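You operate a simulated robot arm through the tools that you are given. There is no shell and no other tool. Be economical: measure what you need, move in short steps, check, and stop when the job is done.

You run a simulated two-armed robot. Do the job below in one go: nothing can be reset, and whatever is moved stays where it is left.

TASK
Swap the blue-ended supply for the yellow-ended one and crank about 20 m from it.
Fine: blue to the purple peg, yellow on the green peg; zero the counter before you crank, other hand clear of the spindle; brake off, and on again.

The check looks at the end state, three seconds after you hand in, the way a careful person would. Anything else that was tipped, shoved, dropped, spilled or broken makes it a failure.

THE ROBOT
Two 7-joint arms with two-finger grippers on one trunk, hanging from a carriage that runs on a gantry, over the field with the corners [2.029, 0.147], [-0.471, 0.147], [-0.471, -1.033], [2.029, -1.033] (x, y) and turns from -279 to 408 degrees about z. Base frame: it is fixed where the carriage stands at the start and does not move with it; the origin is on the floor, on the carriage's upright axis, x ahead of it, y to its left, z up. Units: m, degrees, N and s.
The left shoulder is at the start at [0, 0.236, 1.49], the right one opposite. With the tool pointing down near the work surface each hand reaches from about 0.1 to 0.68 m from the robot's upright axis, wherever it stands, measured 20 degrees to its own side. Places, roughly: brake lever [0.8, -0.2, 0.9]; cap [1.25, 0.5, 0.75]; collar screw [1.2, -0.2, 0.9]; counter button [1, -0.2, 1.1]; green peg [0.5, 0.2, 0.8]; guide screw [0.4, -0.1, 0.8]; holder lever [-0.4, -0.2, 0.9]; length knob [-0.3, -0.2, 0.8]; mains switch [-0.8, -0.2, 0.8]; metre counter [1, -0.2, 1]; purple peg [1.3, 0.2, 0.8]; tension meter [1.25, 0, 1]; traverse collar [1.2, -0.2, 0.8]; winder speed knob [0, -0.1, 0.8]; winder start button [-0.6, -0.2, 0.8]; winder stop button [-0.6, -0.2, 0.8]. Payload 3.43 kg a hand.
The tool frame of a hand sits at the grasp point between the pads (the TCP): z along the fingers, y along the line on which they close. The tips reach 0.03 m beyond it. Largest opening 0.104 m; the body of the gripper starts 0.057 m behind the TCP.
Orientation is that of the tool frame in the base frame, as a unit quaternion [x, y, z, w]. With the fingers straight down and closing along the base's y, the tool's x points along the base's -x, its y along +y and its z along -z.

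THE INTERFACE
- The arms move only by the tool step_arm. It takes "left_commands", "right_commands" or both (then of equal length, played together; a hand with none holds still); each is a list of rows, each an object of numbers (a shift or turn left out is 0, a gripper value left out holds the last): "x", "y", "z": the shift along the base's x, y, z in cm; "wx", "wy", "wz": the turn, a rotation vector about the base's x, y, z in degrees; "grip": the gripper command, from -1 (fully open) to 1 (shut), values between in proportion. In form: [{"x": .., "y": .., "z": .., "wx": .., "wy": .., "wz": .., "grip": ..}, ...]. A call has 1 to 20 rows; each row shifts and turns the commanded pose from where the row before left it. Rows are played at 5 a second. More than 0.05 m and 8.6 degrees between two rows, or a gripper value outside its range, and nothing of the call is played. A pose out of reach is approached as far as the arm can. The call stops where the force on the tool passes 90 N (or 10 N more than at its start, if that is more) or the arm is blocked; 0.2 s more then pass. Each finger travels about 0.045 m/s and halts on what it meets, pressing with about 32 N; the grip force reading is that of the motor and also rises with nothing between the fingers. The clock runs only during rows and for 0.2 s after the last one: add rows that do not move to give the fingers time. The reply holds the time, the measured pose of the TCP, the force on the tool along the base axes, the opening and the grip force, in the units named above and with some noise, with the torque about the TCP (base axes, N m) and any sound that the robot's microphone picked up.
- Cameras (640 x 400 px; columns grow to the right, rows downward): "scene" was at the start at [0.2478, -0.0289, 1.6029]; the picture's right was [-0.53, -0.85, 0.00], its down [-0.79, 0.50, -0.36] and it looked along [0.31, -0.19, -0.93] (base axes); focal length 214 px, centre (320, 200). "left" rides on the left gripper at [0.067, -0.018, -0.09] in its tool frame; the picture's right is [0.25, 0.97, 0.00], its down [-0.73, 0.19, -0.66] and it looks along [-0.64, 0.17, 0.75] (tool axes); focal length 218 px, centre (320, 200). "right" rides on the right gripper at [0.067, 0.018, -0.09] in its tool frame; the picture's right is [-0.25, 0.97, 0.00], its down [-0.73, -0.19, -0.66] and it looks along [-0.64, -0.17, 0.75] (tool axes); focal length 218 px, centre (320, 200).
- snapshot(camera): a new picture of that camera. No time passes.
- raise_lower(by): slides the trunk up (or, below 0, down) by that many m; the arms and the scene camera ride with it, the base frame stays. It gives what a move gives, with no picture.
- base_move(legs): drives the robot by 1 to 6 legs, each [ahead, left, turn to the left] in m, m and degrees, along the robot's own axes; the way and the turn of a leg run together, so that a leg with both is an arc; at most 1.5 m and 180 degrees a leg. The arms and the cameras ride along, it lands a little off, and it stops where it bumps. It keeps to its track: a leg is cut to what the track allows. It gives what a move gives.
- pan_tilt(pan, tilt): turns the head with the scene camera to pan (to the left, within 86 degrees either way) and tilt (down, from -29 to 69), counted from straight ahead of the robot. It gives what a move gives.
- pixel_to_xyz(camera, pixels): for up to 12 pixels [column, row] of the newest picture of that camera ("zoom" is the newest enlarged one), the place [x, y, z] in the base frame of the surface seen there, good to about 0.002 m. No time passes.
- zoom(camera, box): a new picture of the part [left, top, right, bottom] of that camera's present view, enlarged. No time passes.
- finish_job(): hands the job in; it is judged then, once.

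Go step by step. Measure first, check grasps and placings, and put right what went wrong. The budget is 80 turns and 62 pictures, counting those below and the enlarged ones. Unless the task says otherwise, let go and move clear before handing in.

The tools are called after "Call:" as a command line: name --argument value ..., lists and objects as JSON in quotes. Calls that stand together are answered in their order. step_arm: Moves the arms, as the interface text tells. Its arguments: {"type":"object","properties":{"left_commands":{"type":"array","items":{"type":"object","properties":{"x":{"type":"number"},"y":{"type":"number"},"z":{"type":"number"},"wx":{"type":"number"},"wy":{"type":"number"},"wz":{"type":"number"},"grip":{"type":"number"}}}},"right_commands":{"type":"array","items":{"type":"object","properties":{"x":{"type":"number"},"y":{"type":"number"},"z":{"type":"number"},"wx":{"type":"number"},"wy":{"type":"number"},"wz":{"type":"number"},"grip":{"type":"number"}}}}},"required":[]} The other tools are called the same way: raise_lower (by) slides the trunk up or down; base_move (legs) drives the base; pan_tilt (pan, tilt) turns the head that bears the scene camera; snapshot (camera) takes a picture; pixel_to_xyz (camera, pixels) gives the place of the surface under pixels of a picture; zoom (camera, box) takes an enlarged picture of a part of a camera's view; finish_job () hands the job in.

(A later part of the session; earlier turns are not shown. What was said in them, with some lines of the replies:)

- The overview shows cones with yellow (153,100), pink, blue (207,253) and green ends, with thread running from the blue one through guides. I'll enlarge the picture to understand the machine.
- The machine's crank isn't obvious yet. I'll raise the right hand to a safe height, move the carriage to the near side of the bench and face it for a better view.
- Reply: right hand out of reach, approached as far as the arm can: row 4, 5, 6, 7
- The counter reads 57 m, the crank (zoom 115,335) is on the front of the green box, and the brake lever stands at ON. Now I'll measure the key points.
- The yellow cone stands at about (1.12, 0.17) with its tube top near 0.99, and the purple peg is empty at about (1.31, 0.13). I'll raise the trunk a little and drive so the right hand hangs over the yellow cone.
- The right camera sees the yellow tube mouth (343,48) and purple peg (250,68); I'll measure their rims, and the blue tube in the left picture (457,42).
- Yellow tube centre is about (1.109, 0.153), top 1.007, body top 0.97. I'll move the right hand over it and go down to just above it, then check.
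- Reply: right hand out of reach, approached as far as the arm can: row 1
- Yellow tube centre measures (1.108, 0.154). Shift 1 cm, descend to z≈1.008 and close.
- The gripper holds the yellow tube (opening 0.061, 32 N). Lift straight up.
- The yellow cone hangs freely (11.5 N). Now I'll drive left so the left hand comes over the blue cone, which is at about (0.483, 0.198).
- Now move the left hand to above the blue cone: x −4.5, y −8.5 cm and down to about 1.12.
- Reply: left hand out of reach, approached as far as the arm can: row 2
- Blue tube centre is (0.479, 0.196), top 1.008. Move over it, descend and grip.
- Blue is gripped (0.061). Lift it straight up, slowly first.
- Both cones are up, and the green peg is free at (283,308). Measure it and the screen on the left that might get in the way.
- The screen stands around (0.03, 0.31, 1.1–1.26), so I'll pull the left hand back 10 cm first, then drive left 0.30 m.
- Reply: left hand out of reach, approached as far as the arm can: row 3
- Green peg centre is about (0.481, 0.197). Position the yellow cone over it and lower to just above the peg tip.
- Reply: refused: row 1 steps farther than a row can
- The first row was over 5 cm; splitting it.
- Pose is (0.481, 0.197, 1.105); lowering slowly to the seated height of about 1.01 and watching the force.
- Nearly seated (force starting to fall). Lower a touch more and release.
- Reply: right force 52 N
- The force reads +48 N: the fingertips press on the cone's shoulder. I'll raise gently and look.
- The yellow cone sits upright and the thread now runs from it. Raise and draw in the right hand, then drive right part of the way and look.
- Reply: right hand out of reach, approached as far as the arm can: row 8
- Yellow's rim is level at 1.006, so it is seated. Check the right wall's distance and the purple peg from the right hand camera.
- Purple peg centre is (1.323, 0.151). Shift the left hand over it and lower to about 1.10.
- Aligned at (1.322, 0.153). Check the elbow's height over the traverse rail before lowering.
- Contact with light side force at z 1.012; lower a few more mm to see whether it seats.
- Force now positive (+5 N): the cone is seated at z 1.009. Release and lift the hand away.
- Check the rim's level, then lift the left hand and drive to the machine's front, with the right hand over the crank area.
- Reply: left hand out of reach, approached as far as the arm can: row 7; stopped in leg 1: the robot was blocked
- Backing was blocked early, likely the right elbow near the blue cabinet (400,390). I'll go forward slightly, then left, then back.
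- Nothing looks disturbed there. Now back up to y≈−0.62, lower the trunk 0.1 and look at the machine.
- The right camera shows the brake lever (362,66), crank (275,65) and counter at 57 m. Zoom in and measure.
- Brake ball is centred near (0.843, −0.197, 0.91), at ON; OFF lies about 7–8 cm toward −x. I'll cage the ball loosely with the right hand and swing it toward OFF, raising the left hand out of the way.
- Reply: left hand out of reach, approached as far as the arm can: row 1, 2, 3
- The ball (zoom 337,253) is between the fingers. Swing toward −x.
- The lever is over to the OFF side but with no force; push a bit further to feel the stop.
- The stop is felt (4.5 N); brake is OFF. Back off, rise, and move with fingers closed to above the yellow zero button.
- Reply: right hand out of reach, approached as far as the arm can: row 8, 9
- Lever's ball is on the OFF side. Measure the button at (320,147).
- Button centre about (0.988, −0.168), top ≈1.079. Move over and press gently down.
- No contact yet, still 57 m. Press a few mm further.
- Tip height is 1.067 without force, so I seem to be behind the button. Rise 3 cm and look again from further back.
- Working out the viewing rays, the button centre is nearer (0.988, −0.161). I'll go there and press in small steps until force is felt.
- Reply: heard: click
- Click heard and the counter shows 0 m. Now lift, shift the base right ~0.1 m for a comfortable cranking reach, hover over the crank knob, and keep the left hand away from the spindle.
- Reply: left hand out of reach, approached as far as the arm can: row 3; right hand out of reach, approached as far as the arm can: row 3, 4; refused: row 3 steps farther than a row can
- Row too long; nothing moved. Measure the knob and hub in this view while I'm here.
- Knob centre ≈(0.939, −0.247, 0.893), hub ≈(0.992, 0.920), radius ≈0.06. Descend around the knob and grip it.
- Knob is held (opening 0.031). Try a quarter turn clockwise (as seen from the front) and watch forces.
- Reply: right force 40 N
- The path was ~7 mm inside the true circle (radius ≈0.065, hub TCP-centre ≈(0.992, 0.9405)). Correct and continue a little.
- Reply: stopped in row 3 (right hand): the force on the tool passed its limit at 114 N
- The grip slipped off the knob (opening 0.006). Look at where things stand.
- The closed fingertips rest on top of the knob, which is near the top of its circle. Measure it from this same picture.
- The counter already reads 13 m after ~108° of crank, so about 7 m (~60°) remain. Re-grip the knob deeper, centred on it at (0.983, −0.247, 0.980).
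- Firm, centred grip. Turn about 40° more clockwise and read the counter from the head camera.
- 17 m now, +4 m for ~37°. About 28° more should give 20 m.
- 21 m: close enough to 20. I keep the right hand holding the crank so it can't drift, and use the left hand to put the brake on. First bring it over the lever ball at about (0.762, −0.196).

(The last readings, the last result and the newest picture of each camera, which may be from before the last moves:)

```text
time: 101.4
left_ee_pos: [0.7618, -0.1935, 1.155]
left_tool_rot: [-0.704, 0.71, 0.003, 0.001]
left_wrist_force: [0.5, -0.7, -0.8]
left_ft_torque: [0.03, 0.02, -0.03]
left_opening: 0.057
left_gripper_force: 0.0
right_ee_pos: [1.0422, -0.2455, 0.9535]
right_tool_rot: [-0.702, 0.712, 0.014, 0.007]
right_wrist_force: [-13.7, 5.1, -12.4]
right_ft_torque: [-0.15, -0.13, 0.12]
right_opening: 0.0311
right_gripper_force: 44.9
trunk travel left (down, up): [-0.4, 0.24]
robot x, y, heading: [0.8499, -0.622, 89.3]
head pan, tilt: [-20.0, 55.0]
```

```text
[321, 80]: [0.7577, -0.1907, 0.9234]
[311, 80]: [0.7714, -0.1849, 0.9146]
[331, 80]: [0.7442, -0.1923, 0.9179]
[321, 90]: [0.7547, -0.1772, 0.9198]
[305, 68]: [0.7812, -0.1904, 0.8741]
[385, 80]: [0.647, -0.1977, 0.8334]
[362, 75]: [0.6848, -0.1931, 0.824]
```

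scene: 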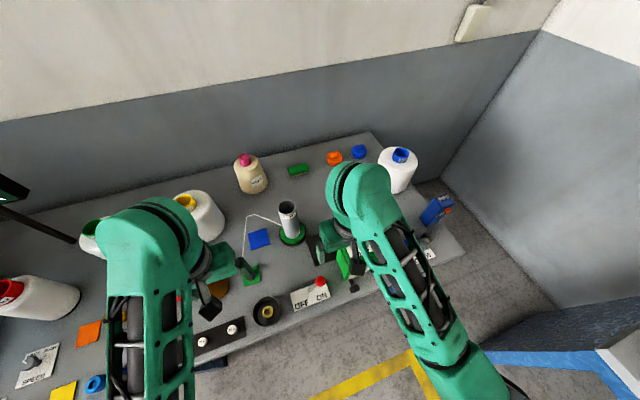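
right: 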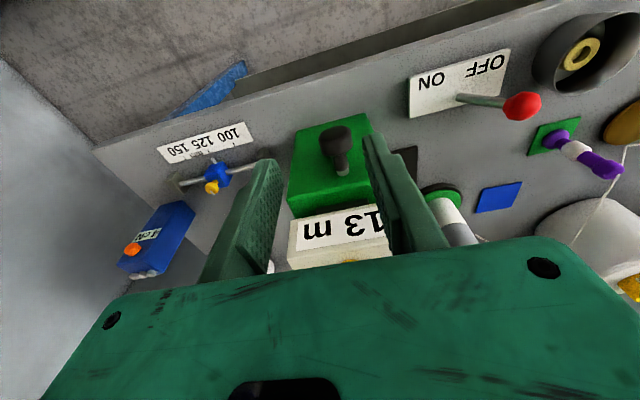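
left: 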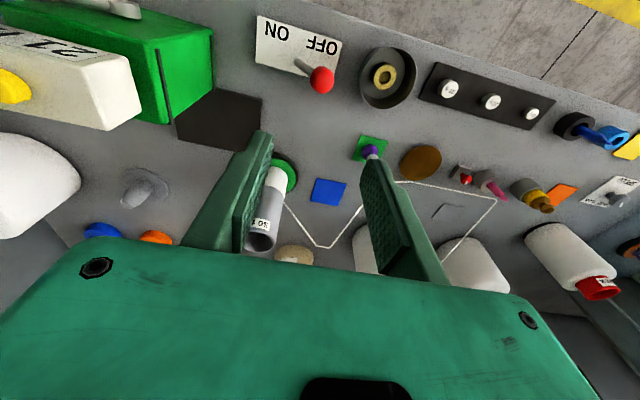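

Ball centre ≈(0.757, −0.192). Go down around it, narrow the fingers, and swing it to ON.

Call:
step_arm --left_commands '[{"x": -0.4}, {"z": -5}, {"z": -5}, {"z": -5}, {"z": -5}, {"z": -3.7}, {"grip": 0.19}, {}, {"x": 2}, {"x": 2}, {"x": 2}, {"x": 2}, {"x": 0.9}, {}]'

Call:
zoom --camera "left" --box '[160, 60, 480, 260]'

```text
time: 104.4
left_ee_pos: [0.8461, -0.1954, 0.9177]
left_tool_rot: [-0.704, 0.71, 0.003, 0.0]
left_wrist_force: [-2.3, -0.2, 0.4]
left_ft_torque: [0.0, 0.05, 0.03]
left_opening: 0.0433
left_gripper_force: 1.0
right_ee_pos: [1.0422, -0.2455, 0.954]
right_tool_rot: [-0.701, 0.713, 0.015, 0.007]
right_wrist_force: [-12.9, 0.3, -8.7]
right_ft_torque: [-0.09, 0.06, 0.05]
right_opening: 0.031
right_gripper_force: 45.6
trunk travel left (down, up): [-0.4, 0.24]
robot x, y, heading: [0.8517, -0.6256, 89.6]
head pan, tilt: [-20.0, 55.0]
```

```text
2.00 times, centred on (320, 160) of left
```

zoom: 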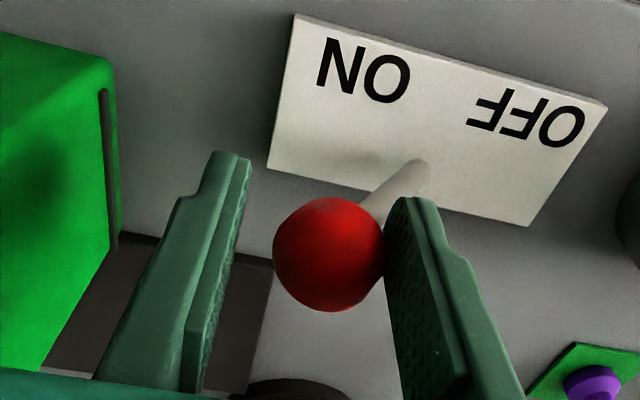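

The lever is at ON with slight contact; nudge 5 mm to the stop, back off and lift the left hand away.

Call:
step_arm --left_commands '[{"x": 0.4}, {"x": 0.2}, {}]'

Call:
step_arm --left_commands '[{"x": -0.8, "grip": 0.0}, {}, {"z": 5}, {"z": 5}, {"z": 5}, {"z": 5}, {"z": 3}, {"x": -4.5}, {"x": -4.5}, {"x": -4.5}, {"x": -4.5}, {}]'

```text
time: 105.2
left_ee_pos: [0.8504, -0.1955, 0.9192]
left_tool_rot: [-0.705, 0.709, 0.003, 0.001]
left_wrist_force: [-21.7, -11.1, 21.4]
left_ft_torque: [-0.21, 1.17, 0.43]
left_opening: 0.05
left_gripper_force: 6.7
right_ee_pos: [1.0408, -0.2466, 0.9535]
right_tool_rot: [-0.702, 0.712, 0.014, 0.008]
right_wrist_force: [0.8, 2.5, -4.5]
right_ft_torque: [-0.02, -0.24, -0.03]
right_opening: 0.0309
right_gripper_force: 44.6
trunk travel left (down, up): [-0.4, 0.24]
robot x, y, heading: [0.8484, -0.6238, 89.2]
head pan, tilt: [-20.0, 55.0]
```

```text
time: 107.8
left_ee_pos: [0.6662, -0.1943, 1.147]
left_tool_rot: [-0.704, 0.71, 0.005, 0.003]
left_wrist_force: [-0.6, 1.3, -0.5]
left_ft_torque: [0.01, 0.01, 0.02]
left_opening: 0.0521
left_gripper_force: 0.0
right_ee_pos: [1.0415, -0.2455, 0.9535]
right_tool_rot: [-0.701, 0.713, 0.014, 0.007]
right_wrist_force: [-14.9, 0.7, -3.7]
right_ft_torque: [0.15, 0.26, 0.02]
right_opening: 0.031
right_gripper_force: 45.2
trunk travel left (down, up): [-0.4, 0.24]
robot x, y, heading: [0.8465, -0.6291, 89.4]
head pan, tilt: [-20.0, 55.0]
```

The stop was firmly felt (22 N), so the brake is on. Now release the crank and lift the right hand clear.

Call:
step_arm --right_commands '[{"grip": 0}, {}, {}, {"z": 4}, {"z": 4}, {"z": 4}, {"y": -3}, {"z": 4}, {"x": 4, "z": 2}, {}]'

Call:
zoom --camera "scene" --box '[260, 190, 460, 315]'

```text
time: 110.0
left_ee_pos: [0.6684, -0.1936, 1.1458]
left_tool_rot: [-0.704, 0.71, 0.004, 0.005]
left_wrist_force: [0.0, 0.1, 0.1]
left_ft_torque: [-0.01, 0.01, 0.01]
left_opening: 0.0519
left_gripper_force: 0.1
right_ee_pos: [1.0854, -0.2758, 1.1351]
right_tool_rot: [-0.701, 0.713, 0.014, 0.008]
right_wrist_force: [1.0, 0.8, -0.2]
right_ft_torque: [-0.01, 0.02, 0.01]
right_opening: 0.0522
right_gripper_force: 0.2
trunk travel left (down, up): [-0.4, 0.24]
robot x, y, heading: [0.8495, -0.6278, 89.5]
head pan, tilt: [-20.0, 55.0]
```

```text
3.20 times, centred on (360, 252) of scene
```

zoom: 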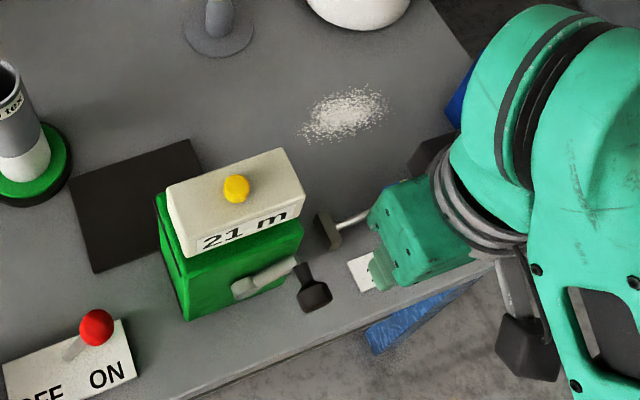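

Counter holds 21 m and the lever stands at ON. Back away and take one last overall look.

Call:
base_move --legs '[[-0.12, 0, 0]]'

Call:
pan_tilt --pan 0 --tilt 45

Call:
snapshot --camera "scene"

```text
time: 111.3
left_ee_pos: [0.6667, -0.3125, 1.1457]
left_tool_rot: [-0.705, 0.71, 0.003, 0.004]
left_wrist_force: [-1.2, -1.1, -1.2]
left_ft_torque: [0.01, 0.03, 0.0]
left_opening: 0.0521
left_gripper_force: 0.1
right_ee_pos: [1.0847, -0.3958, 1.134]
right_tool_rot: [-0.702, 0.712, 0.013, 0.008]
right_wrist_force: [0.1, -0.2, -0.7]
right_ft_torque: [0.02, 0.01, -0.01]
right_opening: 0.0521
right_gripper_force: 0.0
trunk travel left (down, up): [-0.4, 0.24]
robot x, y, heading: [0.8486, -0.7433, 89.4]
head pan, tilt: [-20.0, 55.0]
```

```text
time: 112.1
left_ee_pos: [0.6674, -0.3134, 1.147]
left_tool_rot: [-0.705, 0.709, 0.004, 0.004]
left_wrist_force: [0.3, -1.4, -0.6]
left_ft_torque: [0.0, 0.01, 0.0]
left_opening: 0.052
left_gripper_force: 0.0
right_ee_pos: [1.0841, -0.3948, 1.134]
right_tool_rot: [-0.702, 0.712, 0.014, 0.008]
right_wrist_force: [-0.6, 0.7, 0.4]
right_ft_torque: [0.02, -0.04, 0.0]
right_opening: 0.0519
right_gripper_force: 0.0
trunk travel left (down, up): [-0.4, 0.24]
robot x, y, heading: [0.8464, -0.7472, 89.6]
head pan, tilt: [0.0, 45.0]
```

```text
4 pictures are left
```

scene: 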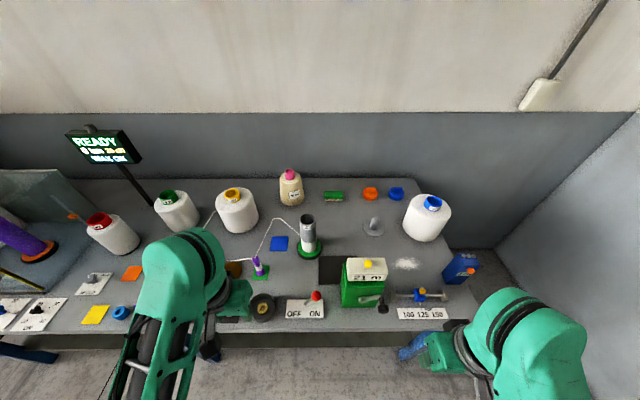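

The last view shows everything in place: yellow on the green peg with the thread running from it, blue upright on the purple peg, 21 m on the counter, the brake at ON, and nothing else moved. Handing in.

Call:
finish_job

```text
The job is handed in.
```

The job is handed in: the blue-ended supply is on the purple peg and the yellow-ended one is on the green peg. I zeroed the counter and cranked 21 m with the left hand clear of the spindle. The brake came off for cranking and is on again, and both hands are clear.

The grip slipped off the crank knob once partway through, so I re-gripped it and finished the turn. The robot was also blocked once while backing near the cabinet on the right, and later pictures showed nothing disturbed there.
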